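You operate a simulated robot arm through the tools that you are given. There is no shell and no other tool. Be economical: measure what you need, move in short steps, check, and stop when the job is done.

Carry out the task below with a simulated robot arm. There is one attempt and no reset: what you move stays moved.

## Task
Fetch the spray bottle and stand it on the top of the trestle. Stack the white carton labelled "29" from the bare end of the folding table on top of the white carton marked "75". Put one of the clear beakers from the bare end of the folding table on top of the blue tin. Put the tall carton marked "26" from the high shelf of the grey shelving on top of the wide teal-tape carton. Put the sample beaker on the capping card. Fetch the green clip on the rack and stand it on top of the green tall tin. Close the right drawer of the filling bench. Put the orange tin from the top of the trestle on the white filling card. Open the dispenser lid. Any order will do. Set down upright: spray bottle, clear beaker, tall carton, sample beaker, green clip on the rack, orange tin.
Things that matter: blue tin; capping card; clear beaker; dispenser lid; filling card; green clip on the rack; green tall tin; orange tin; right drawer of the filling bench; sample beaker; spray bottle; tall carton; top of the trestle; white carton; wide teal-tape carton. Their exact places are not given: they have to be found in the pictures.

The check looks at the end state, three seconds after you hand in, the way a careful person would. Anything else that was tipped, shoved, dropped, spilled or broken makes it a failure. Lids that push on must go on centred and level and be pressed home; caps that screw on are set level and turned clockwise until they are tight.

## Robot
A 6-joint arm with a two-finger gripper on a trunk, on a base that drives. Base frame: it is fixed to the floor where the robot stands at the start and does not move with it; the origin is under the middle of the robot, x ahead of it, y to its left, z up. Readings come in mm, rad, newtons and seconds.
Its first joint turns from -2.897 to 2.897 rad. Places, roughly: blue tin (6x6x9 cm) [600, 0, 800]; capping card [500, 1250, 750]; clear beaker [750, -250, 750]; dispenser lid [-1100, -1800, 1400]; filling card [2000, -1250, 500]; green clip on the rack (3x4x8 cm) [-1100, 500, 800]; green tall tin [-1250, 500, 750]; orange tin (6x6x9 cm) [1900, -1100, 700]; right drawer of the filling bench [-700, 2900, 700]; sample beaker [-1000, 0, 750]; spray bottle [500, -250, 750]; tall carton [-1000, -750, 1500]; top of the trestle [1900, -900, 600]; white carton [750, -250, 750]; wide teal-tape carton [-1000, -500, 1750]. Payload 1.71 kg.
The tool frame sits at the grasp point between the pads (the TCP): z along the fingers, y along the line on which they close. The tips reach 20 mm beyond it. Largest opening 96 mm; the body of the gripper starts 113 mm behind the TCP.
Orientation is that of the tool frame in the base frame, as a unit quaternion [x, y, z, w]. With the fingers straight down and closing along the base's y, the tool's x points along the base's -x, its y along +y and its z along -z.

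## Interface
- The arm moves only by the tool move_arm. Its argument "rows" is a list of rows, each an object of numbers (a shift or turn left out is 0, a gripper value left out holds the last): "gripper": the gripper command, from -1 (shut) to 1 (fully open), values between in proportion; "tx", "ty", "tz": the shift along the tool's x, y, z in units of 20 mm (1.0 is 20 mm); "wx", "wy", "wz": the turn, a rotation vector about the tool's x, y, z in units of 6 degrees (1.0 is 6 degrees). In form: [{"gripper": .., "tx": .., "ty": .., "tz": .., "wx": .., "wy": .., "wz": ..}, ...]. A call has 1 to 10 rows; each row shifts and turns the commanded pose from where the row before left it, along the tool's axes as they then stand. A call with a number of a shift or a turn outside -1 to 1 is refused whole. Each row takes 0.2 s and may step no farther than 50 mm and 0.15 rad from the row before; otherwise, or with a gripper value out of range, the whole call is refused. A pose out of reach is approached as far as the arm can. The call stops where the force on the tool passes 40 N (or 10 N more than at its start, if that is more) or the arm is blocked; 0.2 s more then pass. The fingers move at their own pace (about 45 mm/s each) and stop on an object; they squeeze with about 33 N. The grip force told is the motor's: it shows also when the fingers shut on nothing. Time passes only in rows, and 0.2 s behind the last, so rows that do not move let the fingers close. The reply holds the time, the measured pose of the TCP, the force on the tool along the base axes, the opening and the grip force, in the units named above and with some noise, with the torque about the TCP (base axes, N m) and any sound that the robot's microphone picked up, and new pictures: "show" is both (left out), scene, wrist or none.
- Cameras (640 x 400 px; columns grow to the right, rows downward): "scene" is now at [31.3, 166.5, 1493.4]; the picture's right is [-0.74, -0.68, 0.01], its down [-0.64, 0.69, -0.35] and it looks along [0.23, -0.27, -0.94] (base axes); focal length 214 px, centre (320, 200). "wrist" rides on the gripper at [66, 14, -145] in the tool frame; the picture's right is [-0.21, 0.98, 0.00], its down [-0.88, -0.18, -0.45] and it looks along [-0.44, -0.09, 0.90] (tool axes); focal length 275 px, centre (320, 200).
- slide_trunk(by): slides the trunk up (or, below 0, down) by that many mm; the arm and the scene camera ride with it, the base frame stays. It gives what a move gives, with no picture.
- drive_base(legs): drives the robot by 1 to 6 legs, each [ahead, turn to the left] in mm and rad, along the robot's own axes; the way and the turn of a leg run together, so that a leg with both is an arc; at most 1500 mm and 3.142 rad a leg. The arm and the cameras ride along, it lands a little off, and it stops where it bumps. It gives what a move gives, and a new picture of the scene camera.
- turn_head(pan, tilt): turns the head with the scene camera to pan (to the left, within 2.496 rad either way) and tilt (down, from -0.506 to 1.204), counted from straight ahead of the robot. It gives what a move gives, and a new picture of the scene camera.
- measure_at(camera, pixels): for up to 12 pixels [column, row] of the newest picture of that camera ("zoom" is the newest enlarged one), the place [x, y, z] in the base frame of the surface seen there, good to about 3 mm. It takes no simulated time.
- zoom(camera, box): a new picture of the part [left, top, right, bottom] of that camera's present view, enlarged. It takes no simulated time.
- hand_in(): hands the job in; it is judged then, once.

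Work in short steps. Measure before you move; look again where a grasp or a placing could have gone wrong, and mend it. You have 322 turns and 360 pictures in all, those below and enlarged ones among them. Open the gripper and draw the arm clear of the work before you hand the job in, unless the task says otherwise; then end with one line.

The tools are called by a JSON object that holds its "fn" and its "kwargs". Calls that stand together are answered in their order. move_arm: Moves the arm, as the interface text tells. Its arguments: {"type":"object","properties":{"rows":{"type":"array"},"show":{"type":"string","enum":["both","scene","wrist","none"]}},"required":["rows"]} The other tools are called the same way: slide_trunk (by) slides the trunk up or down; drive_base (legs) drives the base; turn_head (pan, tilt) turns the head that bears the scene camera; measure_at (camera, pixels) gives the place of the surface under pixels of a picture; zoom (camera, box) takes an enlarged picture of a part of a camera's view; hand_in () hands the job in.

At the start:

```text
time_s: 0.0
position: [331.2, -516.3, 999.2]
orientation: [0.0, 1.0, 0.0, -0.001]
contact_force: [-0.2, -0.7, -0.1]
wrist_torque: [-0.01, -0.01, 0.04]
finger_gap: 95.9
grip_force: 0.1
trunk travel left (down, up): [-125.0, 265.0]
robot x, y, heading: [1.6, -4.7, 0.0]
head pan, tilt: [-0.827, 1.201]
```

scene: 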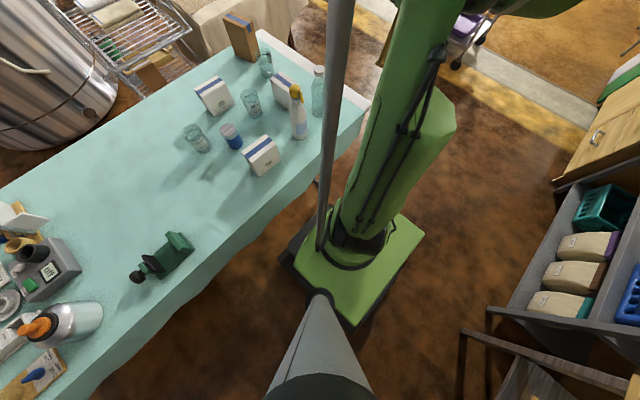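
wrist: 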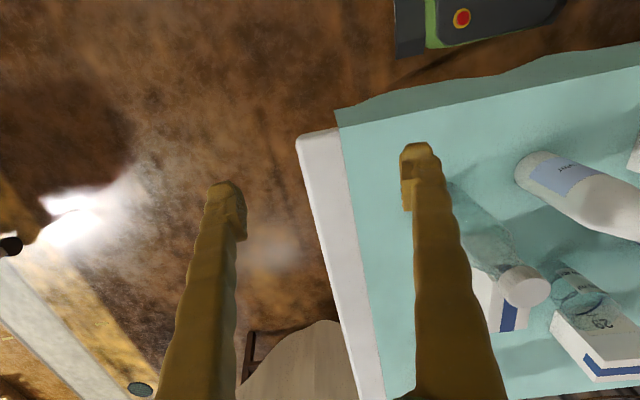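

The table's bare end shows bottles, beakers and cartons around px (190-330, 40-170). I zoom in to identify them.

{"fn": "zoom", "kwargs": {"camera": "scene", "box": [170, 10, 350, 190]}}

{"fn": "measure_at", "kwargs": {"camera": "scene", "pixels": [[232, 130], [262, 145], [196, 138], [251, 104], [214, 83], [284, 78], [265, 64], [240, 40], [297, 90], [319, 75], [150, 150], [350, 110]]}}

```text
2.22 times, centred on (260, 100) of scene
```

zoom: 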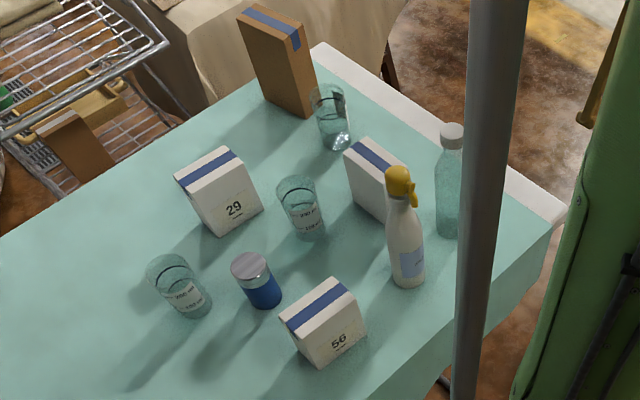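

```text
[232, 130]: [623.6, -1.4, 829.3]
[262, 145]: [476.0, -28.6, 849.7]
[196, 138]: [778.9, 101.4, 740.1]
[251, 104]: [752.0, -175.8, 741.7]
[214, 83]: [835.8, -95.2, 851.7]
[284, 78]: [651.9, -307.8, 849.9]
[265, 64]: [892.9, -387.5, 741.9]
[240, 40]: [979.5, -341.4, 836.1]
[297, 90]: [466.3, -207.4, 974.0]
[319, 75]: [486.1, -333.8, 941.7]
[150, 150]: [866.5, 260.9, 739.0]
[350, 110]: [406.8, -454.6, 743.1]
```

The table has carton 29, carton 56, an unseen one (perhaps 75), three beakers and the spray bottle. Next I look around the room.

{"fn": "turn_head", "kwargs": {"pan": -0.6, "tilt": 0.6}}

{"fn": "turn_head", "kwargs": {"pan": 0.7, "tilt": 0.6}}

{"fn": "turn_head", "kwargs": {"pan": 2.0, "tilt": 0.5}}

{"fn": "turn_head", "kwargs": {"pan": -2.0, "tilt": 0.5}}

{"fn": "turn_head", "kwargs": {"pan": -2.49, "tilt": 0.3}}

{"fn": "turn_head", "kwargs": {"pan": 2.49, "tilt": 0.5}}

```text
time_s: 1.0
position: [318.8, -516.5, 1003.7]
orientation: [0.001, 1.0, 0.0, 0.008]
contact_force: [-0.1, -0.4, -0.3]
wrist_torque: [0.01, 0.03, -0.04]
finger_gap: 96.1
grip_force: 0.0
trunk travel left (down, up): [-125.0, 265.0]
robot x, y, heading: [0.6, -1.3, 0.001]
head pan, tilt: [-0.6, 0.6]
```

scene: 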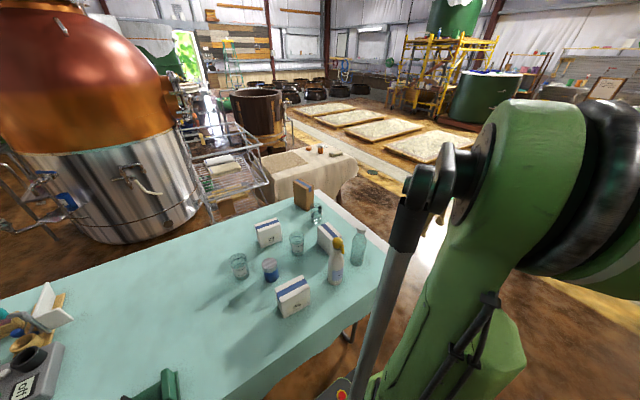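

```text
time_s: 2.5
position: [316.9, -516.6, 1003.9]
orientation: [0.0, 1.0, 0.0, 0.007]
contact_force: [-0.3, -0.4, 0.5]
wrist_torque: [0.01, -0.02, -0.02]
finger_gap: 96.1
grip_force: 0.0
trunk travel left (down, up): [-125.0, 265.0]
robot x, y, heading: [1.1, -1.0, -0.003]
head pan, tilt: [0.7, 0.6]
```

scene: 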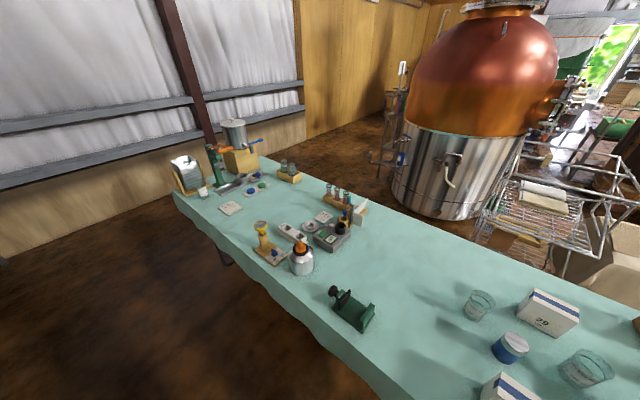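

```text
time_s: 3.9
position: [318.7, -516.5, 1004.5]
orientation: [0.001, 1.0, -0.001, 0.007]
contact_force: [-0.5, -0.5, -0.4]
wrist_torque: [-0.01, -0.03, 0.0]
finger_gap: 95.9
grip_force: 0.0
trunk travel left (down, up): [-125.0, 265.0]
robot x, y, heading: [1.8, -2.0, -0.003]
head pan, tilt: [2.0, 0.499]
```

scene: 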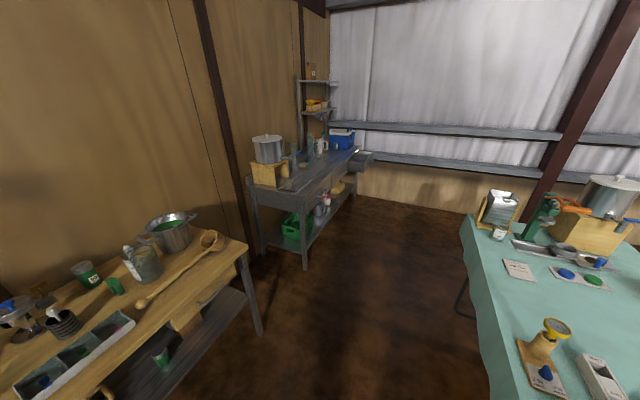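

```text
time_s: 7.2
position: [316.7, -517.4, 1004.2]
orientation: [0.001, 1.0, 0.0, 0.007]
contact_force: [-0.5, 0.1, 0.5]
wrist_torque: [0.02, 0.01, -0.03]
finger_gap: 95.9
grip_force: 0.1
trunk travel left (down, up): [-125.0, 265.0]
robot x, y, heading: [-4.5, 2.8, 0.001]
head pan, tilt: [-2.0, 0.499]
```

scene: 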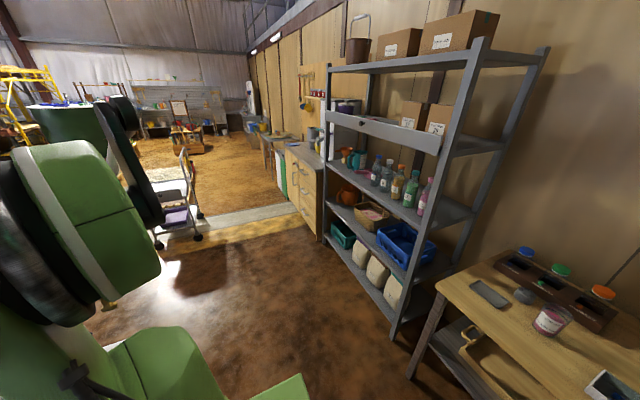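

```text
time_s: 8.1
position: [317.5, -516.1, 1004.4]
orientation: [0.001, 1.0, -0.001, 0.007]
contact_force: [0.9, -0.3, -0.7]
wrist_torque: [-0.01, -0.02, 0.0]
finger_gap: 96.0
grip_force: 0.1
trunk travel left (down, up): [-125.0, 265.0]
robot x, y, heading: [2.4, 2.0, -0.002]
head pan, tilt: [-2.491, 0.3]
```

scene: 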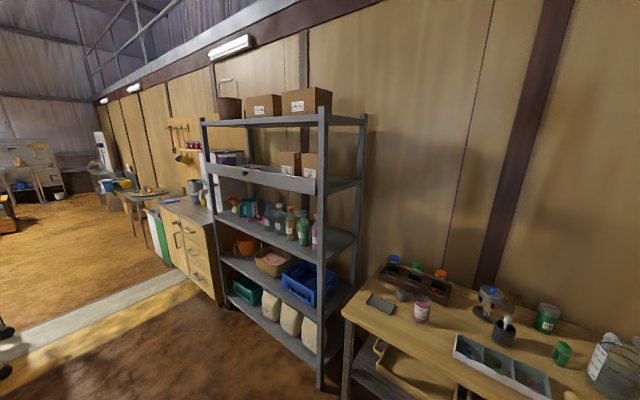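

```text
time_s: 12.1
position: [317.3, -516.9, 1002.9]
orientation: [0.001, 1.0, -0.001, 0.007]
contact_force: [-0.6, -0.4, 0.4]
wrist_torque: [0.01, 0.0, 0.0]
finger_gap: 96.1
grip_force: 0.0
trunk travel left (down, up): [-125.0, 265.0]
robot x, y, heading: [2.1, -5.7, 0.006]
head pan, tilt: [2.491, 0.499]
```

scene: 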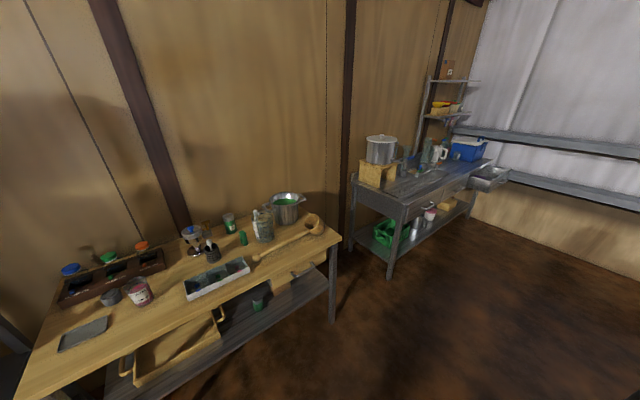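

I return the head to the table with a steeper view to measure the items there.

{"fn": "turn_head", "kwargs": {"pan": -0.35, "tilt": 0.85}}

{"fn": "zoom", "kwargs": {"camera": "scene", "box": [240, 60, 480, 210]}}

```text
time_s: 14.6
position: [317.6, -516.7, 1004.1]
orientation: [0.0, 1.0, 0.0, 0.007]
contact_force: [-0.6, 0.8, -0.4]
wrist_torque: [0.04, -0.02, -0.01]
finger_gap: 96.2
grip_force: 0.2
trunk travel left (down, up): [-125.0, 265.0]
robot x, y, heading: [-1.3, 1.0, -0.002]
head pan, tilt: [-0.351, 0.85]
```

scene: 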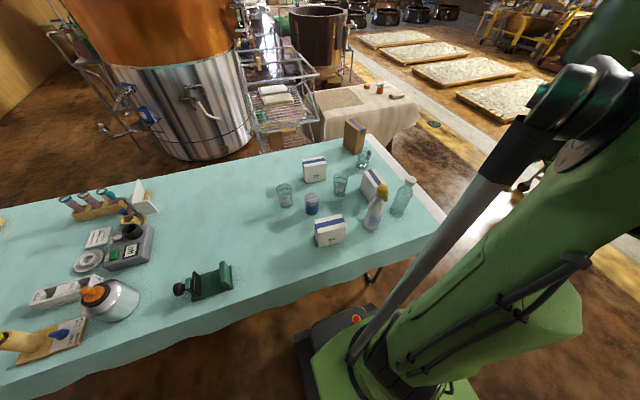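

```text
2.67 times, centred on (360, 135) of scene
```

zoom: 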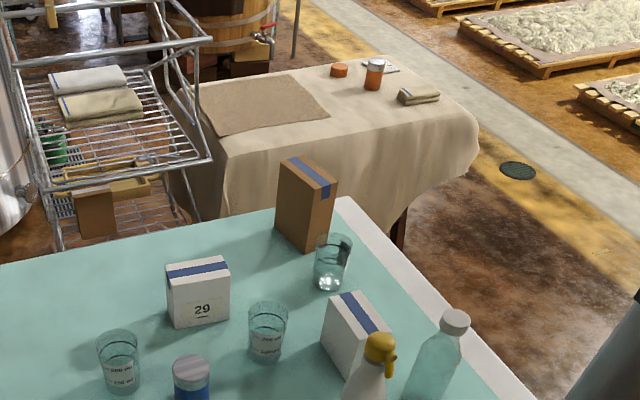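

I measure carton 29's top corners, the beaker rims, the 75? carton top and the tin from this zoom.

{"fn": "measure_at", "kwargs": {"camera": "zoom", "pixels": [[170, 278], [226, 264], [198, 270], [198, 310], [330, 325], [350, 297], [385, 333], [190, 366], [378, 345], [375, 63], [382, 70], [450, 320]]}}

{"fn": "measure_at", "kwargs": {"camera": "scene", "pixels": [[312, 194], [312, 210], [316, 230], [342, 220], [328, 238], [365, 178], [380, 190], [341, 180], [284, 190], [363, 156], [372, 220], [383, 186]]}}

{"fn": "zoom", "kwargs": {"camera": "wrist", "box": [320, 60, 640, 400]}}

```text
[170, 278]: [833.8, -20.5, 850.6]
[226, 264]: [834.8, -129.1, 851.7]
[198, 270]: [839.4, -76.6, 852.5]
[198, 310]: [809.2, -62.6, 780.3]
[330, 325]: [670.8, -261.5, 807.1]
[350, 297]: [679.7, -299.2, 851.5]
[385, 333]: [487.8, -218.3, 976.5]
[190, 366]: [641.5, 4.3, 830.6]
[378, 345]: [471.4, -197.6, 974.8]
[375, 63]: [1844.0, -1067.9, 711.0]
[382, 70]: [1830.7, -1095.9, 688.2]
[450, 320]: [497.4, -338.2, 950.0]
```

```text
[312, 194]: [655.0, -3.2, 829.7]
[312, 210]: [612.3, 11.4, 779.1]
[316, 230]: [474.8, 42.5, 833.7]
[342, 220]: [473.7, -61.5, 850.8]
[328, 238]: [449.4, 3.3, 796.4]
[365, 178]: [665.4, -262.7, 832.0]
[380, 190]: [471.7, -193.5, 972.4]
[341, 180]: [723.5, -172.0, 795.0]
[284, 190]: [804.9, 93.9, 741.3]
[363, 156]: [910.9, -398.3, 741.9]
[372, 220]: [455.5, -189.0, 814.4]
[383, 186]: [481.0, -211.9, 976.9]
```

```text
1.18 times, centred on (480, 230) of wrist
```

zoom: 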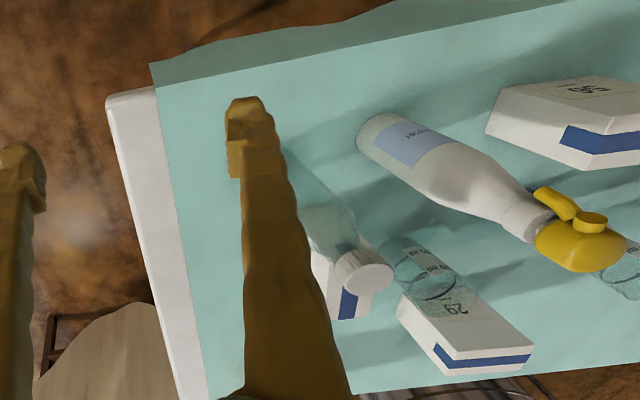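

Carton 29 is at about (835,-78), top 851; I move the arm up and toward the cartons for a wrist view.

{"fn": "move_arm", "kwargs": {"rows": [{"gripper": 1, "tx": -1, "ty": 0.8, "tz": -0.6}, {"tx": -1, "ty": 0.8, "tz": -0.6}, {"tx": -1, "ty": 0.8, "tz": -0.6}, {"tx": -1, "ty": 0.8, "tz": -0.6}, {"tx": -1, "ty": 0.8, "tz": -0.6}, {"tx": -1, "ty": 0.8}, {"tx": -1, "ty": 0.8}, {"tx": -1, "ty": 0.8}, {"tx": -1, "ty": 0.8}, {"tx": -1, "ty": 0.8}], "show": "wrist"}}

```text
time_s: 16.8
position: [516.0, -358.0, 1067.7]
orientation: [0.0, 1.0, -0.001, 0.007]
contact_force: [0.5, -0.1, -0.5]
wrist_torque: [0.03, -0.01, -0.03]
finger_gap: 95.8
grip_force: 0.2
trunk travel left (down, up): [-125.0, 265.0]
robot x, y, heading: [-1.5, -1.2, -0.001]
head pan, tilt: [-0.351, 0.85]
```

wrist: 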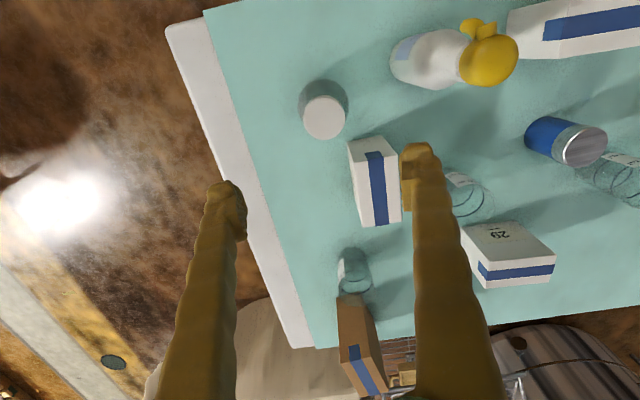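

The unlabelled carton's top is at px (347-401,136-226). I measure its corners and the other things visible.

{"fn": "measure_at", "kwargs": {"camera": "wrist", "pixels": [[350, 145], [386, 139], [397, 220], [364, 223], [376, 180], [483, 262], [550, 257], [488, 284], [548, 276], [468, 225], [325, 115], [586, 145]]}}

{"fn": "zoom", "kwargs": {"camera": "wrist", "box": [330, 120, 570, 300]}}

```text
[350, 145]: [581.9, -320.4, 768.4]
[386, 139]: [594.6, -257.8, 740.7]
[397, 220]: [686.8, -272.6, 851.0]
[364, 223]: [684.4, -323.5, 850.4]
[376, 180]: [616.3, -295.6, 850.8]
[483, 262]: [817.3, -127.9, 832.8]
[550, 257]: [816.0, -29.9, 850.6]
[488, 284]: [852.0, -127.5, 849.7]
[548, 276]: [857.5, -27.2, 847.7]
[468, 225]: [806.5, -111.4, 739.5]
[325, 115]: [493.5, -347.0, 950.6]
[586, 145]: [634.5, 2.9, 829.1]
```

```text
2.22 times, centred on (450, 210) of wrist
```

zoom: 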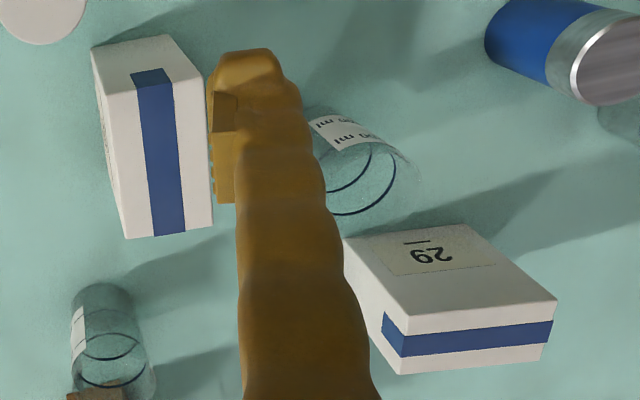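

I measure exact top corners of both cartons in the zoom.

{"fn": "measure_at", "kwargs": {"camera": "zoom", "pixels": [[114, 94], [194, 88], [208, 222], [132, 233], [415, 324], [550, 302], [540, 356], [405, 369], [340, 185], [590, 60], [105, 180], [340, 150]]}}

```text
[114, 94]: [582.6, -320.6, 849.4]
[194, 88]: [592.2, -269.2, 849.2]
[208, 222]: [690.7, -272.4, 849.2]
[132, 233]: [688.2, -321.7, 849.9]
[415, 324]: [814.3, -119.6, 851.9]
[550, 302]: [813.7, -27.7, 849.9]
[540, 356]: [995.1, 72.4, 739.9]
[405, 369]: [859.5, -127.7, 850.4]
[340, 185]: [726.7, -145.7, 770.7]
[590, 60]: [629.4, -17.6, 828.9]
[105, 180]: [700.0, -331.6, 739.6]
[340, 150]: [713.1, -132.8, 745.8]
```

The neighbouring carton has its top centre at about (638,-295), long along x; carton 29's centre is (838,-77), long along y. I move over 29 while turning the tool 90°.

{"fn": "move_arm", "kwargs": {"rows": [{"tx": -0.7, "ty": 0.7, "wz": 1}, {"tx": -0.623, "ty": 0.769, "wz": 1}, {"tx": -0.539, "ty": 0.83, "wz": 1}, {"tx": -0.449, "ty": 0.882, "wz": 1}, {"tx": -0.355, "ty": 0.924, "wz": 1}, {"tx": -0.256, "ty": 0.956, "wz": 1}, {"tx": -0.155, "ty": 0.978, "wz": 1}, {"tx": -0.052, "ty": 0.988, "wz": 1}, {"tx": 0.052, "ty": 0.988, "wz": 1}, {"tx": 0.155, "ty": 0.978, "wz": 1}], "show": "none"}}

{"fn": "move_arm", "kwargs": {"rows": [{"tx": 0.256, "ty": 0.956, "wz": 1}, {"tx": 0.355, "ty": 0.924, "wz": 1}, {"tx": 0.449, "ty": 0.882, "wz": 1}, {"tx": 0.539, "ty": 0.83, "wz": 1}, {"tx": 0.623, "ty": 0.769, "wz": 1}, {"tx": 0.71, "ty": 1}, {"tx": 0.71, "ty": 1}, {"tx": 0.71, "ty": 1}, {"tx": 0.71, "ty": 1}, {"tx": 0.71, "ty": 1}], "show": "wrist"}}

```text
time_s: 18.9
position: [657.1, -217.4, 1069.3]
orientation: [0.501, 0.865, 0.004, 0.006]
contact_force: [-0.2, 0.1, -0.3]
wrist_torque: [0.02, -0.04, -0.06]
finger_gap: 95.7
grip_force: 0.1
trunk travel left (down, up): [-125.0, 265.0]
robot x, y, heading: [2.3, -1.9, 0.002]
head pan, tilt: [-0.351, 0.85]
```

```text
time_s: 21.1
position: [827.3, -75.3, 1069.7]
orientation: [0.708, 0.707, 0.005, 0.004]
contact_force: [-0.7, 0.0, -0.1]
wrist_torque: [0.0, -0.02, -0.03]
finger_gap: 96.2
grip_force: 0.1
trunk travel left (down, up): [-125.0, 265.0]
robot x, y, heading: [0.7, 0.1, -0.001]
head pan, tilt: [-0.351, 0.85]
```

wrist: 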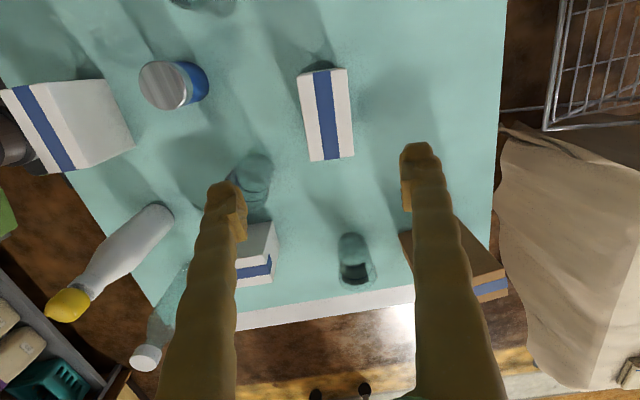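

Motion model verified. I measure the carton's top (px 298-355,68-160) for fine alignment.

{"fn": "measure_at", "kwargs": {"camera": "wrist", "pixels": [[301, 80], [344, 72], [351, 154], [312, 158], [327, 115], [306, 120], [345, 115]]}}

```text
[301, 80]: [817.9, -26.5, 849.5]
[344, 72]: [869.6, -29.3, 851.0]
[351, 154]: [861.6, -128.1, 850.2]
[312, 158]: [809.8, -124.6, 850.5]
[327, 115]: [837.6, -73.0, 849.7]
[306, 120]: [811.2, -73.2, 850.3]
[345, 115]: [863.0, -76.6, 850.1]
```

I centre at (840,-77), turn about 4.5° and descend.

{"fn": "move_arm", "kwargs": {"rows": [{"ty": 0.6, "tx": -0.1, "wz": 0.75}, {"tz": 1}, {"tz": 1}, {"tz": 1}, {"tz": 1}, {"tz": 1}, {"tz": 1}, {"tz": 1}, {"tz": 1}, {"tz": 1}], "show": "wrist"}}

```text
time_s: 23.4
position: [840.8, -76.7, 890.8]
orientation: [0.735, 0.678, 0.004, 0.005]
contact_force: [-0.8, -0.6, -0.7]
wrist_torque: [0.0, -0.04, 0.02]
finger_gap: 96.1
grip_force: 0.1
trunk travel left (down, up): [-125.0, 265.0]
robot x, y, heading: [1.1, -1.4, -0.002]
head pan, tilt: [-0.351, 0.85]
```

wrist: 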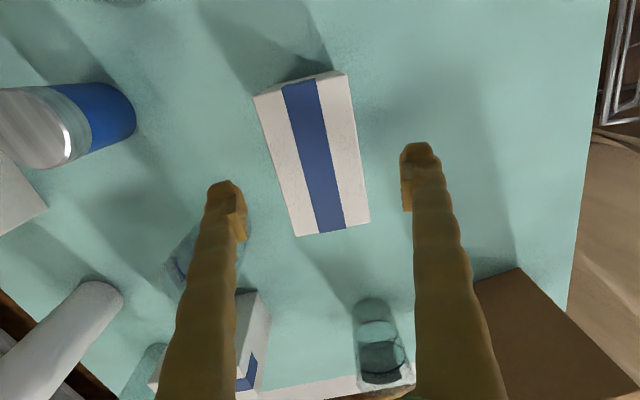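

Clearance is fine; I descend 75 mm and close.

{"fn": "move_arm", "kwargs": {"rows": [{"tz": 1}, {"tz": 1}, {"tz": 1}, {"tz": 0.8}, {"gripper": -1}, {}, {}, {}, {}], "show": "wrist"}}

```text
time_s: 25.4
position: [842.3, -77.7, 815.0]
orientation: [0.735, 0.678, 0.005, 0.005]
contact_force: [-1.6, 0.4, 1.2]
wrist_torque: [0.04, 0.02, 0.04]
finger_gap: 69.7
grip_force: 33.1
trunk travel left (down, up): [-125.0, 265.0]
robot x, y, heading: [-2.6, -0.5, 0.003]
head pan, tilt: [-0.351, 0.85]
```

wrist: 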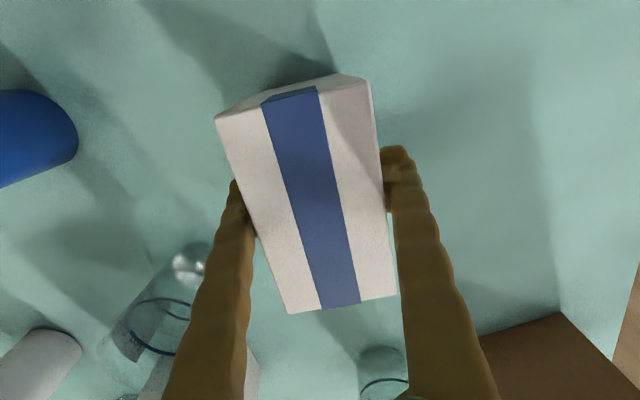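

Gap 69.7 with 33 N; wait another second to see whether the fingers have settled, then lift a little.

{"fn": "move_arm", "kwargs": {"rows": [{}, {}, {"tz": -0.5}, {"tz": -1}, {"tz": -1}, {"tz": -1}, {"tz": -1}, {"tz": -1}, {"tz": -1}, {"tz": -1}], "show": "wrist"}}

```text
time_s: 26.6
position: [828.9, -77.6, 882.1]
orientation: [0.735, 0.678, 0.01, 0.01]
contact_force: [-0.7, -0.6, 1.1]
wrist_torque: [0.0, -0.04, 0.01]
finger_gap: 0.1
grip_force: 29.3
trunk travel left (down, up): [-125.0, 265.0]
robot x, y, heading: [1.1, -8.3, -0.002]
head pan, tilt: [-0.351, 0.85]
stopped in row 6: the force on the tool passed its limit at 62 N (the readings are from after the stop); the commanded pose is now the measured one
```

wrist: 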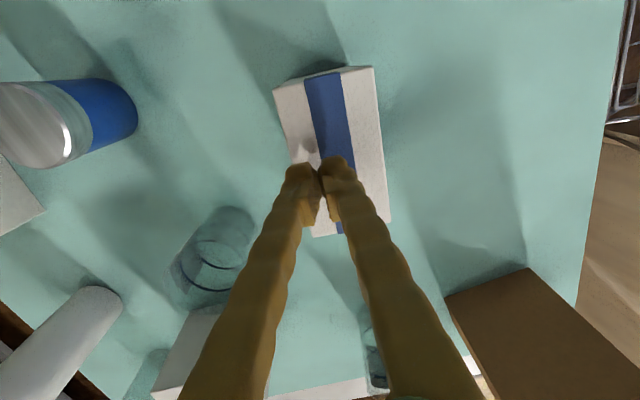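

The grip slipped off: gap 0. I check where the carton stands and its width.

{"fn": "measure_at", "kwargs": {"camera": "wrist", "pixels": [[277, 93], [372, 70], [388, 218], [318, 232], [345, 90], [290, 130], [378, 130], [283, 89]]}}

{"fn": "zoom", "kwargs": {"camera": "scene", "box": [240, 100, 440, 260]}}

```text
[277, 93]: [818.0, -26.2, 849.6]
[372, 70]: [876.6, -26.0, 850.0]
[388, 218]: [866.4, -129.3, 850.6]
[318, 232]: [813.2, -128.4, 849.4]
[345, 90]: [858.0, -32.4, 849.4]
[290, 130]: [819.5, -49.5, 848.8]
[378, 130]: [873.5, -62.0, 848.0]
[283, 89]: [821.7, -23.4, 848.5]
```

```text
2.50 times, centred on (340, 180) of scene
```

zoom: 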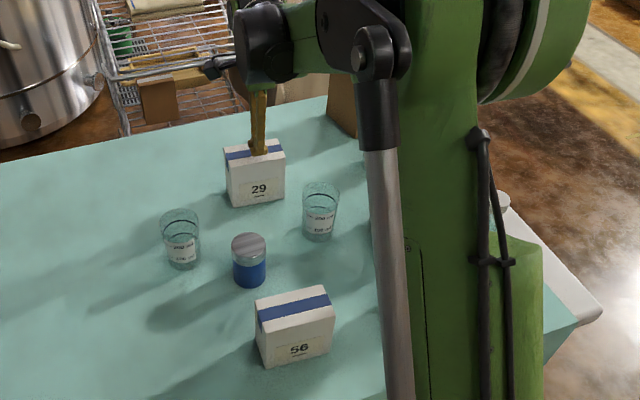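

I measure the front face of cartons 29 and 56 at several heights to check for taper.

{"fn": "measure_at", "kwargs": {"camera": "zoom", "pixels": [[258, 162], [258, 170], [258, 180], [258, 190], [258, 200], [232, 170], [280, 170], [236, 200], [282, 192], [295, 325], [295, 340], [297, 355]]}}

```text
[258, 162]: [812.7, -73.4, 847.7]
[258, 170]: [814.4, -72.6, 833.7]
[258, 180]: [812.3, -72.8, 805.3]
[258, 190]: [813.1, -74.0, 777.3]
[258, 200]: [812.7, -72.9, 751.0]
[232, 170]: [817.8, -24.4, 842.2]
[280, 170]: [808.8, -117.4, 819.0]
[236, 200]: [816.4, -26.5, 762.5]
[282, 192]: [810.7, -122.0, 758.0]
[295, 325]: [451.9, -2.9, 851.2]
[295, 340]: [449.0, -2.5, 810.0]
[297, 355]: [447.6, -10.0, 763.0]
```

Sides are vertical (front x≈813). I test the fingers' timing in the air: raise, open, then close for 1 s.

{"fn": "move_arm", "kwargs": {"rows": [{"tz": -1, "gripper": 1}, {}, {}, {}, {}, {}, {}], "show": "none"}}

{"fn": "move_arm", "kwargs": {"rows": [{"gripper": -1}, {}], "show": "none"}}

{"fn": "move_arm", "kwargs": {"rows": [{}, {}], "show": "none"}}

```text
time_s: 28.2
position: [829.3, -77.0, 900.4]
orientation: [0.735, 0.678, 0.011, 0.01]
contact_force: [0.4, -0.3, -0.1]
wrist_torque: [-0.02, 0.0, 0.03]
finger_gap: 95.9
grip_force: 0.0
trunk travel left (down, up): [-125.0, 265.0]
robot x, y, heading: [1.1, -4.3, 0.001]
head pan, tilt: [-0.351, 0.85]
```

```text
time_s: 28.8
position: [829.8, -78.2, 899.1]
orientation: [0.735, 0.678, 0.01, 0.01]
contact_force: [0.1, -0.1, 0.2]
wrist_torque: [0.04, 0.0, -0.02]
finger_gap: 43.2
grip_force: 0.1
trunk travel left (down, up): [-125.0, 265.0]
robot x, y, heading: [0.0, -4.6, -0.003]
head pan, tilt: [-0.351, 0.85]
```

```text
time_s: 29.4
position: [830.0, -76.8, 899.9]
orientation: [0.735, 0.678, 0.009, 0.009]
contact_force: [0.3, -0.5, 0.1]
wrist_torque: [-0.01, -0.02, -0.03]
finger_gap: 0.4
grip_force: 8.7
trunk travel left (down, up): [-125.0, 265.0]
robot x, y, heading: [-2.0, -3.7, -0.002]
head pan, tilt: [-0.351, 0.85]
```

Fingers move fast, so 69.7 was contact and they then slid off. I retry: level the tool, recentre to x≈844 and grip deeper, without lifting.

{"fn": "move_arm", "kwargs": {"rows": [{"gripper": 1, "ty": 0.7, "wx": 0.24}, {}, {}, {}, {"tz": 1}, {"tz": 1}, {"tz": 1}, {"tz": 1}, {"tz": 1}], "show": "none"}}

{"fn": "move_arm", "kwargs": {"rows": [{"gripper": -1}, {}, {}, {}], "show": "both"}}

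{"fn": "zoom", "kwargs": {"camera": "scene", "box": [290, 110, 390, 190]}}

```text
time_s: 31.4
position: [843.8, -77.3, 799.5]
orientation: [0.735, 0.678, 0.001, 0.0]
contact_force: [0.0, 0.7, 0.2]
wrist_torque: [0.02, 0.0, -0.03]
finger_gap: 96.0
grip_force: 0.1
trunk travel left (down, up): [-125.0, 265.0]
robot x, y, heading: [-0.5, -0.6, 0.001]
head pan, tilt: [-0.351, 0.85]
```

```text
time_s: 32.4
position: [842.9, -77.2, 799.8]
orientation: [0.735, 0.678, 0.002, 0.001]
contact_force: [-1.8, -0.3, 0.2]
wrist_torque: [-0.01, -0.02, 0.0]
finger_gap: 69.6
grip_force: 33.1
trunk travel left (down, up): [-125.0, 265.0]
robot x, y, heading: [0.3, -4.0, -0.004]
head pan, tilt: [-0.351, 0.85]
```

scene: 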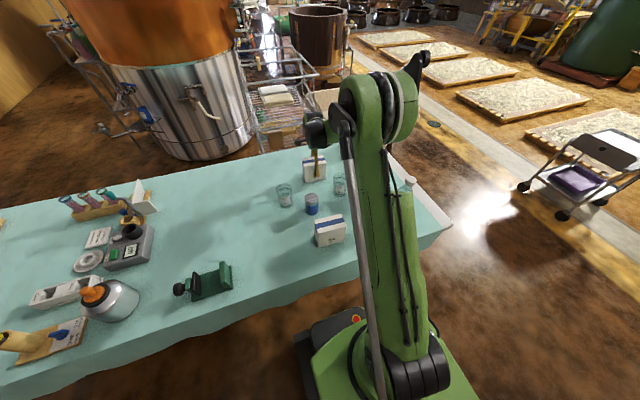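
wrist: 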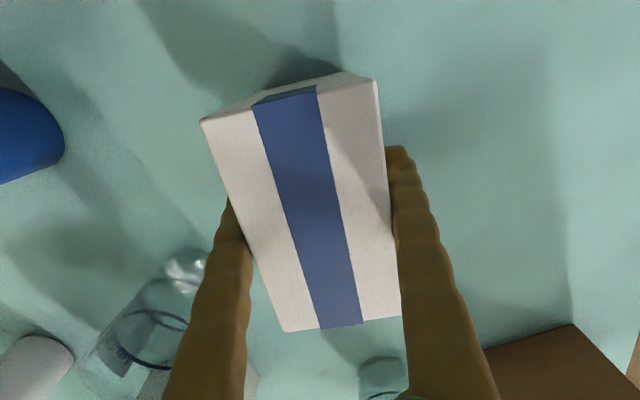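

```text
5.00 times, centred on (340, 150) of scene
```

zoom: 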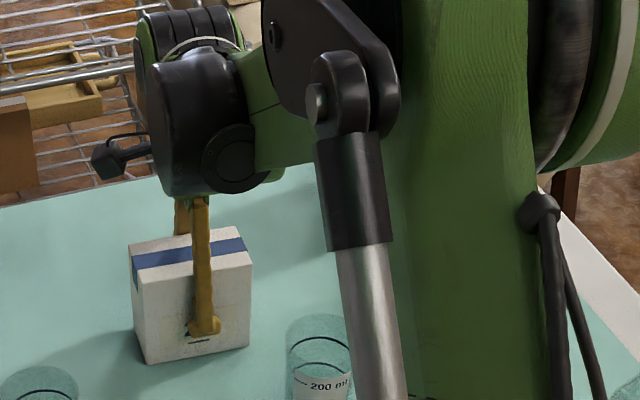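

Contact is firm at 69.6. I lift slowly and watch the gap.

{"fn": "move_arm", "kwargs": {"rows": [{"tz": -0.2}, {"tz": -0.2}, {"tz": -0.2}, {"tz": -0.2}, {"tz": -0.2}], "show": "wrist"}}

```text
time_s: 33.6
position: [843.2, -79.0, 819.8]
orientation: [0.735, 0.678, 0.001, 0.0]
contact_force: [-0.7, 0.3, -2.7]
wrist_torque: [-0.01, 0.0, 0.0]
finger_gap: 69.7
grip_force: 33.3
trunk travel left (down, up): [-125.0, 265.0]
robot x, y, heading: [-5.5, -1.6, -0.003]
head pan, tilt: [-0.351, 0.85]
```

wrist: 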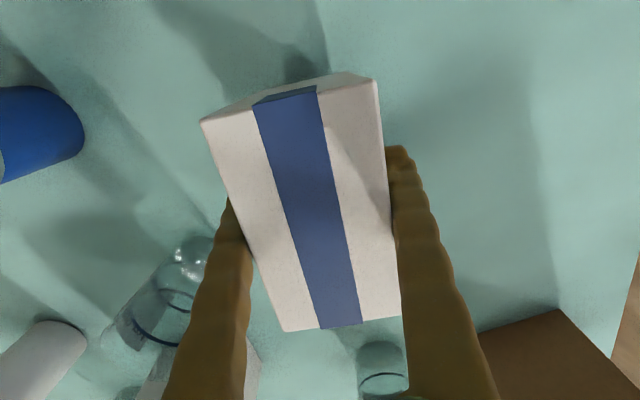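

It lifts (≈2.7 N) this time. I continue lifting gently to clear the other items.

{"fn": "move_arm", "kwargs": {"rows": [{"tz": -0.3}, {"tz": -0.5}, {"tz": -0.7}, {"tz": -0.8}, {"tz": -0.8}, {"tz": -0.8}, {"tz": -0.8}, {"tz": -0.8}, {"tz": -0.8}, {"tz": -0.5}], "show": "wrist"}}

```text
time_s: 35.8
position: [843.9, -77.4, 959.5]
orientation: [0.735, 0.678, 0.002, 0.0]
contact_force: [0.0, 0.3, -3.4]
wrist_torque: [0.0, -0.02, -0.02]
finger_gap: 69.6
grip_force: 33.0
trunk travel left (down, up): [-125.0, 265.0]
robot x, y, heading: [-2.1, -4.0, 0.003]
head pan, tilt: [-0.351, 0.85]
```

wrist: 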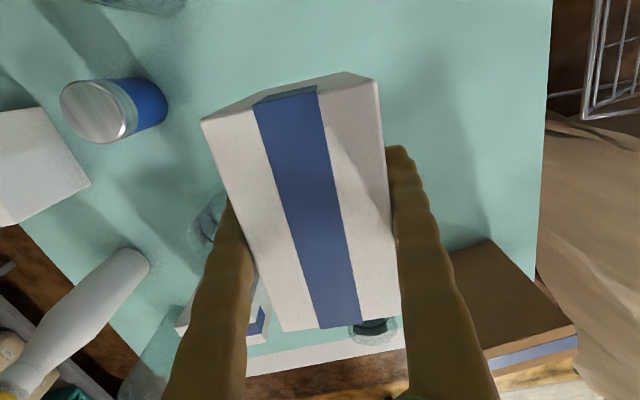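

I carry the carton to (638,-297), turning it back by about 93° so it lies parallel with the lower one.

{"fn": "move_arm", "kwargs": {"rows": [{"tx": -0.728, "ty": -0.585, "wz": -0.972}, {"tx": -0.665, "ty": -0.656, "wz": -0.972}, {"tx": -0.595, "ty": -0.72, "wz": -0.972}, {"tx": -0.518, "ty": -0.776, "wz": -0.972}, {"tx": -0.438, "ty": -0.825, "wz": -0.972}, {"tx": -0.351, "ty": -0.866, "wz": -0.972}, {"tx": -0.261, "ty": -0.897, "wz": -0.972}, {"tx": -0.169, "ty": -0.918, "wz": -0.972}], "show": "none"}}

{"fn": "move_arm", "kwargs": {"rows": [{"tx": -0.074, "ty": -0.931, "wz": -0.972}, {"tx": 0.021, "ty": -0.933, "wz": -0.972}, {"tx": 0.115, "ty": -0.927, "wz": -0.972}, {"tx": 0.209, "ty": -0.91, "wz": -0.972}, {"tx": 0.3, "ty": -0.884, "wz": -0.972}, {"tx": 0.388, "ty": -0.849, "wz": -0.972}, {"tx": 0.473, "ty": -0.805, "wz": -0.972}, {"tx": 0.553, "ty": -0.753, "wz": -0.972}], "show": "both"}}

```text
time_s: 37.6
position: [739.6, -186.5, 957.1]
orientation: [0.405, 0.914, 0.0, 0.0]
contact_force: [-0.2, -0.8, -2.5]
wrist_torque: [-0.04, 0.02, -0.03]
finger_gap: 69.6
grip_force: 33.0
trunk travel left (down, up): [-125.0, 265.0]
robot x, y, heading: [0.2, -0.4, 0.003]
head pan, tilt: [-0.351, 0.85]
```

```text
time_s: 39.4
position: [639.0, -295.0, 958.2]
orientation: [0.01, 1.0, 0.001, 0.001]
contact_force: [0.4, -0.4, -2.8]
wrist_torque: [0.02, -0.01, -0.02]
finger_gap: 69.6
grip_force: 32.8
trunk travel left (down, up): [-125.0, 265.0]
robot x, y, heading: [-2.2, -2.6, 0.005]
head pan, tilt: [-0.351, 0.85]
```

scene: 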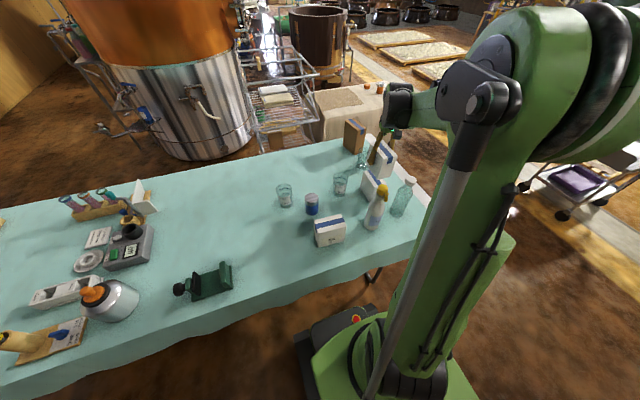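
wrist: 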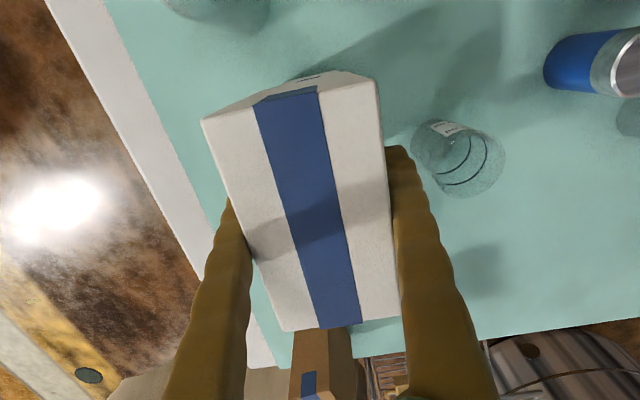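

Position (639,-295). I zoom to check the hold before lowering.

{"fn": "zoom", "kwargs": {"camera": "scene", "box": [340, 120, 440, 210]}}

```text
4.44 times, centred on (390, 165) of scene
```

zoom: 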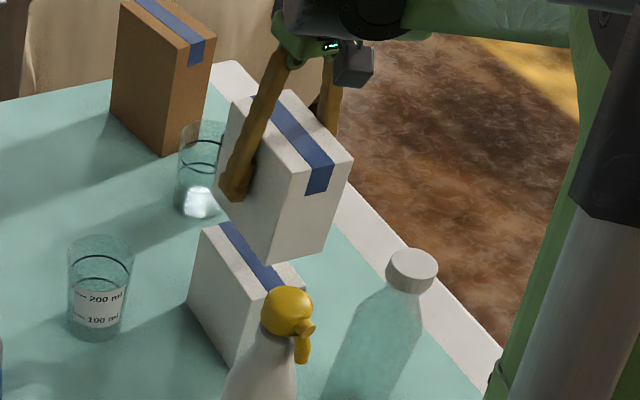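

Aligned. I lower about 46 mm with a gentle finish.

{"fn": "move_arm", "kwargs": {"rows": [{"tz": 0.5}, {"tz": 0.5}, {"tz": 0.5}, {"tz": 0.4}, {"tz": 0.2}, {"tz": 0.1}, {"tz": 0.1}], "show": "none"}}

{"fn": "zoom", "kwargs": {"camera": "scene", "box": [340, 120, 440, 210]}}

```text
time_s: 41.0
position: [638.1, -296.4, 910.2]
orientation: [0.011, 1.0, 0.001, 0.001]
contact_force: [0.4, -1.0, 15.2]
wrist_torque: [0.01, 0.89, 0.02]
finger_gap: 69.5
grip_force: 33.0
trunk travel left (down, up): [-125.0, 265.0]
robot x, y, heading: [3.6, 0.4, -0.002]
head pan, tilt: [-0.351, 0.85]
```

```text
4.44 times, centred on (390, 165) of scene
```

zoom: 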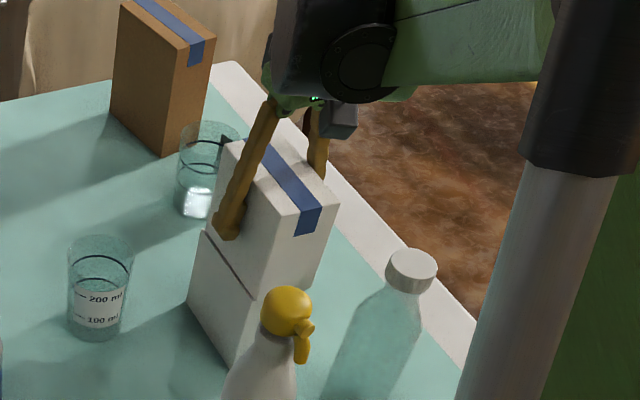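

Seated with 15 N. I ease 1 mm, open, and retreat up.

{"fn": "move_arm", "kwargs": {"rows": [{"tz": -0.05}, {"gripper": 1}, {}, {}, {"tz": -0.5}, {"tz": -1}, {"tz": -1}, {"tz": -1}, {"tz": -1}, {"tz": -1}], "show": "wrist"}}

{"fn": "zoom", "kwargs": {"camera": "scene", "box": [340, 120, 440, 210]}}

```text
time_s: 43.2
position: [637.9, -296.5, 1021.9]
orientation: [0.012, 1.0, 0.001, 0.001]
contact_force: [0.6, -0.6, 0.2]
wrist_torque: [0.0, -0.02, 0.01]
finger_gap: 95.9
grip_force: 0.2
trunk travel left (down, up): [-125.0, 265.0]
robot x, y, heading: [1.2, -2.6, -0.005]
head pan, tilt: [-0.351, 0.85]
```

wrist: 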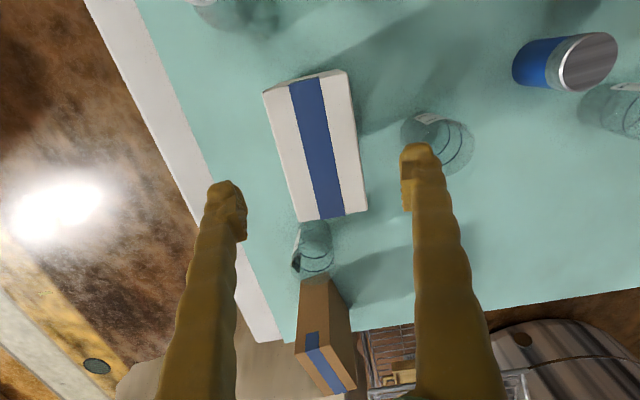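

```text
4.44 times, centred on (390, 165) of scene
```

zoom: 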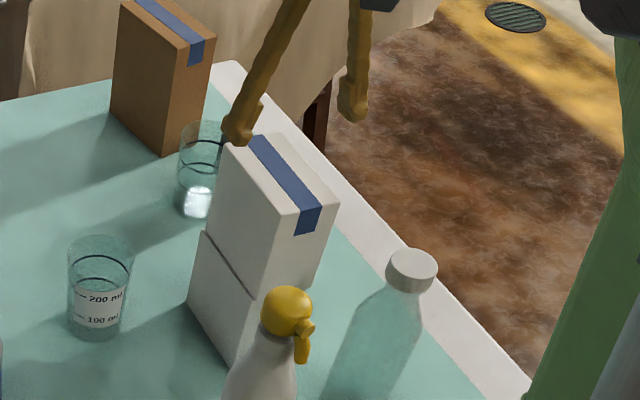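

Stack stands well. Now the beaker at zoom (100,290) and the blue tin: measure them.

{"fn": "measure_at", "kwargs": {"camera": "zoom", "pixels": [[97, 308], [80, 315], [118, 312], [98, 250], [70, 255], [130, 255], [98, 335], [98, 240], [98, 279]]}}

{"fn": "measure_at", "kwargs": {"camera": "wrist", "pixels": [[555, 60], [612, 50], [590, 36], [578, 88], [586, 62], [437, 115], [470, 135], [450, 172], [425, 118], [440, 150]]}}

{"fn": "zoom", "kwargs": {"camera": "wrist", "box": [380, 20, 640, 200]}}

```text
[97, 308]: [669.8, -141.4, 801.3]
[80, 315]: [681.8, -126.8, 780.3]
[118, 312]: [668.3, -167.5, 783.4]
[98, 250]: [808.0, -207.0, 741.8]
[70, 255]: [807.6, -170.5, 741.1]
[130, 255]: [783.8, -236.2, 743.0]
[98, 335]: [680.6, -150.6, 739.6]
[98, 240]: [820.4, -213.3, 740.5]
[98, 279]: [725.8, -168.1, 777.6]
```

```text
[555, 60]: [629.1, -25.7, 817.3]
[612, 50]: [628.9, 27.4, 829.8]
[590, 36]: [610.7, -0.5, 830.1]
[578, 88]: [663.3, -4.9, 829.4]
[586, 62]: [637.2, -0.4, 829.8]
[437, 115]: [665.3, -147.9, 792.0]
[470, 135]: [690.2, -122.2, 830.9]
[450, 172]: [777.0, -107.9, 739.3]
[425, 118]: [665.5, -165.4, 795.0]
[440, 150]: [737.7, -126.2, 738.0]
```

```text
2.22 times, centred on (510, 110) of wrist
```

zoom: 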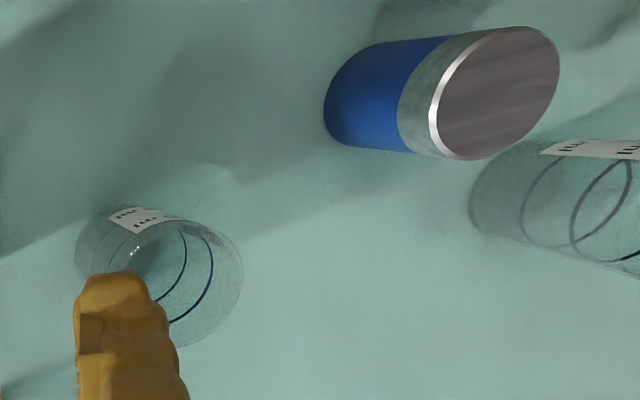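

The beaker is about (703,-150). I move over it for a closer look.

{"fn": "move_arm", "kwargs": {"rows": [{"tx": -0.41, "ty": 0.92}, {"tx": -0.41, "ty": 0.92}, {"tx": -0.41, "ty": 0.92}, {"tx": -0.41, "ty": 0.92}, {"tx": -0.41, "ty": 0.92}, {"tx": -0.41, "ty": 0.92}, {"tx": -0.41, "ty": 0.92}, {"tx": -0.41, "ty": 0.92}], "show": "wrist"}}

{"fn": "zoom", "kwargs": {"camera": "wrist", "box": [220, 60, 420, 200]}}

```text
time_s: 45.0
position: [706.7, -150.9, 1022.8]
orientation: [0.012, 1.0, 0.001, 0.001]
contact_force: [0.0, 1.5, -0.3]
wrist_torque: [0.0, -0.02, 0.0]
finger_gap: 95.9
grip_force: 0.2
trunk travel left (down, up): [-125.0, 265.0]
robot x, y, heading: [-0.5, -3.3, -0.001]
head pan, tilt: [-0.351, 0.85]
```

wrist: 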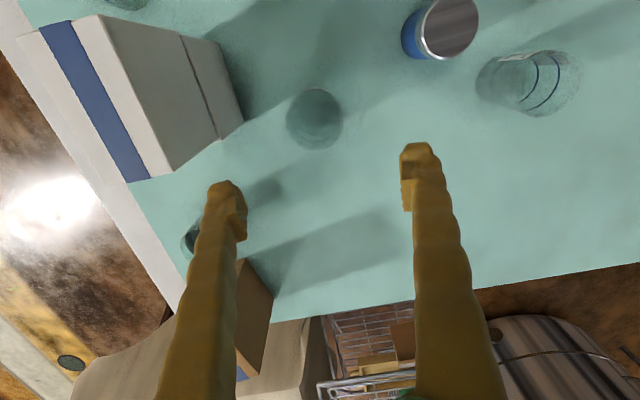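

```text
2.86 times, centred on (320, 130) of wrist
```

zoom: 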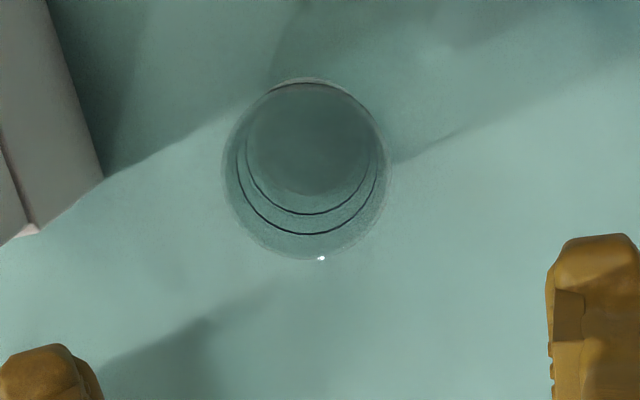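

Beaker centre computed (698,-153), diameter ≈68, height ≈92. I descend over it to TCP z 790.

{"fn": "move_arm", "kwargs": {"rows": [{"tx": 0.43, "ty": -0.1, "tz": 0.5}, {"tz": 1}, {"tz": 1}, {"tz": 1}, {"tz": 1}, {"tz": 1}, {"tz": 1}, {"tz": 1}], "show": "wrist"}}

```text
time_s: 46.8
position: [697.4, -151.9, 873.9]
orientation: [0.012, 1.0, 0.001, 0.001]
contact_force: [0.1, 0.8, 0.3]
wrist_torque: [-0.02, -0.05, 0.0]
finger_gap: 95.8
grip_force: 0.1
trunk travel left (down, up): [-125.0, 265.0]
robot x, y, heading: [1.5, -1.0, -0.003]
head pan, tilt: [-0.351, 0.85]
```

wrist: 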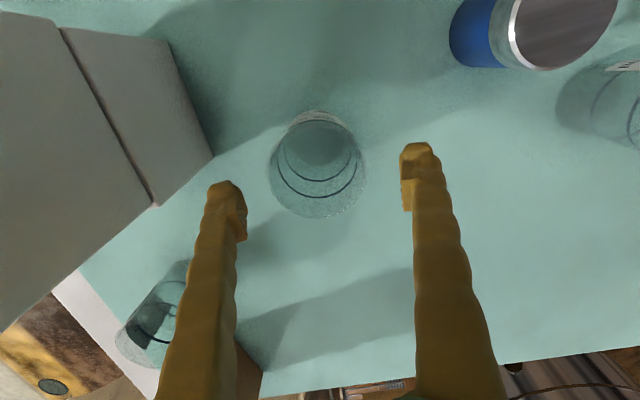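

Centred between the fingers. I descend 85 mm and close.

{"fn": "move_arm", "kwargs": {"rows": [{"tz": 1}, {"tz": 1}, {"tz": 1}, {"tz": 1}, {"tz": 0.25}, {"gripper": -1}, {}, {}, {}], "show": "wrist"}}

```text
time_s: 48.8
position: [698.6, -151.7, 787.5]
orientation: [0.011, 1.0, 0.0, 0.002]
contact_force: [0.5, -1.0, 11.0]
wrist_torque: [0.19, 0.03, -0.02]
finger_gap: 79.0
grip_force: 32.9
trunk travel left (down, up): [-125.0, 265.0]
robot x, y, heading: [1.5, -3.8, 0.004]
head pan, tilt: [-0.351, 0.85]
```

wrist: 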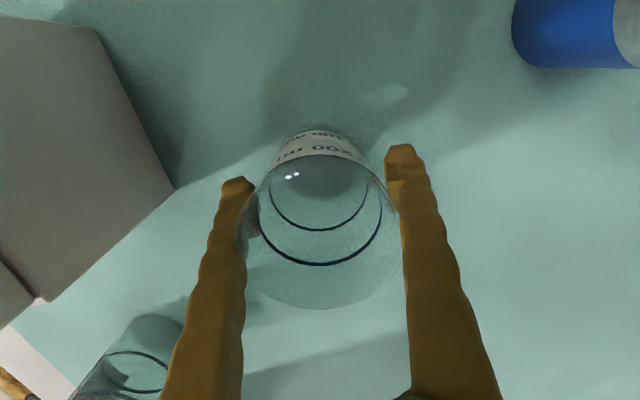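

Held (79). I lift slowly.

{"fn": "move_arm", "kwargs": {"rows": [{"tz": -0.2}, {"tz": -0.2}, {"tz": -0.3}, {"tz": -0.4}, {"tz": -0.5}, {"tz": -0.7}, {"tz": -0.8}, {"tz": -0.8}, {"tz": -0.8}, {"tz": -0.6}], "show": "wrist"}}

```text
time_s: 51.0
position: [698.0, -153.8, 891.1]
orientation: [0.011, 1.0, 0.001, 0.001]
contact_force: [0.3, 0.3, -0.7]
wrist_torque: [-0.01, 0.0, -0.05]
finger_gap: 76.6
grip_force: 32.9
trunk travel left (down, up): [-125.0, 265.0]
robot x, y, heading: [-1.8, -2.9, 0.0]
head pan, tilt: [-0.351, 0.85]
```

wrist: 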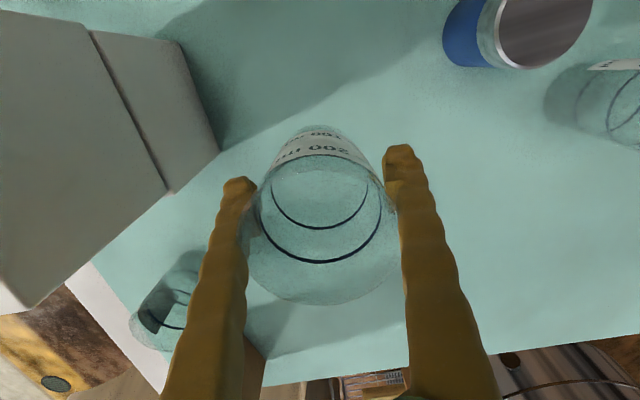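

Held at 76.6. I move over the tin at (636,-1).

{"fn": "move_arm", "kwargs": {"rows": [{"tx": 0.2, "ty": 0.5, "tz": -0.5}, {"tx": 0.41, "ty": 0.95}, {"tx": 0.41, "ty": 0.95}, {"tx": 0.41, "ty": 0.95}, {"tx": 0.41, "ty": 0.95}, {"tx": 0.41, "ty": 0.95}, {"tx": 0.41, "ty": 0.95}, {"tx": 0.41, "ty": 0.95}, {"tx": 0.21, "ty": 0.45}], "show": "both"}}

{"fn": "zoom", "kwargs": {"camera": "scene", "box": [270, 150, 370, 230]}}

```text
time_s: 53.0
position: [638.6, 2.9, 902.9]
orientation: [0.012, 1.0, 0.001, 0.0]
contact_force: [-0.3, 0.1, -0.4]
wrist_torque: [-0.02, -0.03, -0.01]
finger_gap: 76.3
grip_force: 32.8
trunk travel left (down, up): [-125.0, 265.0]
robot x, y, heading: [0.2, -2.8, -0.001]
head pan, tilt: [-0.351, 0.85]
```

scene: 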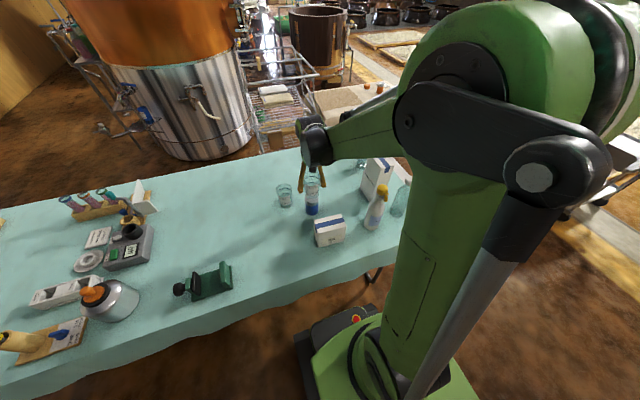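
wrist: 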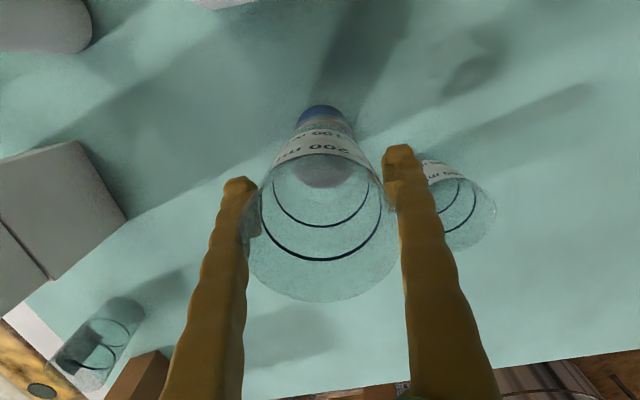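

```text
5.00 times, centred on (320, 190) of scene
```

zoom: 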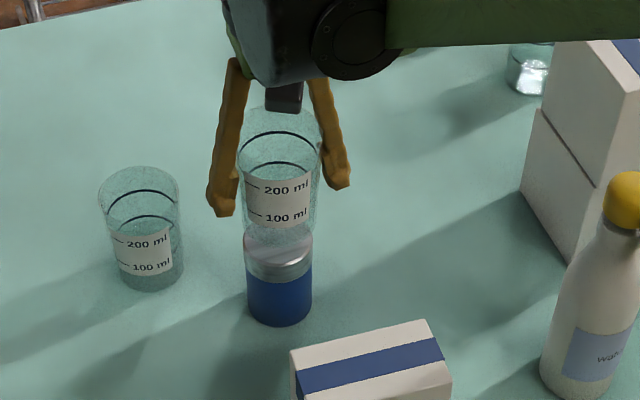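

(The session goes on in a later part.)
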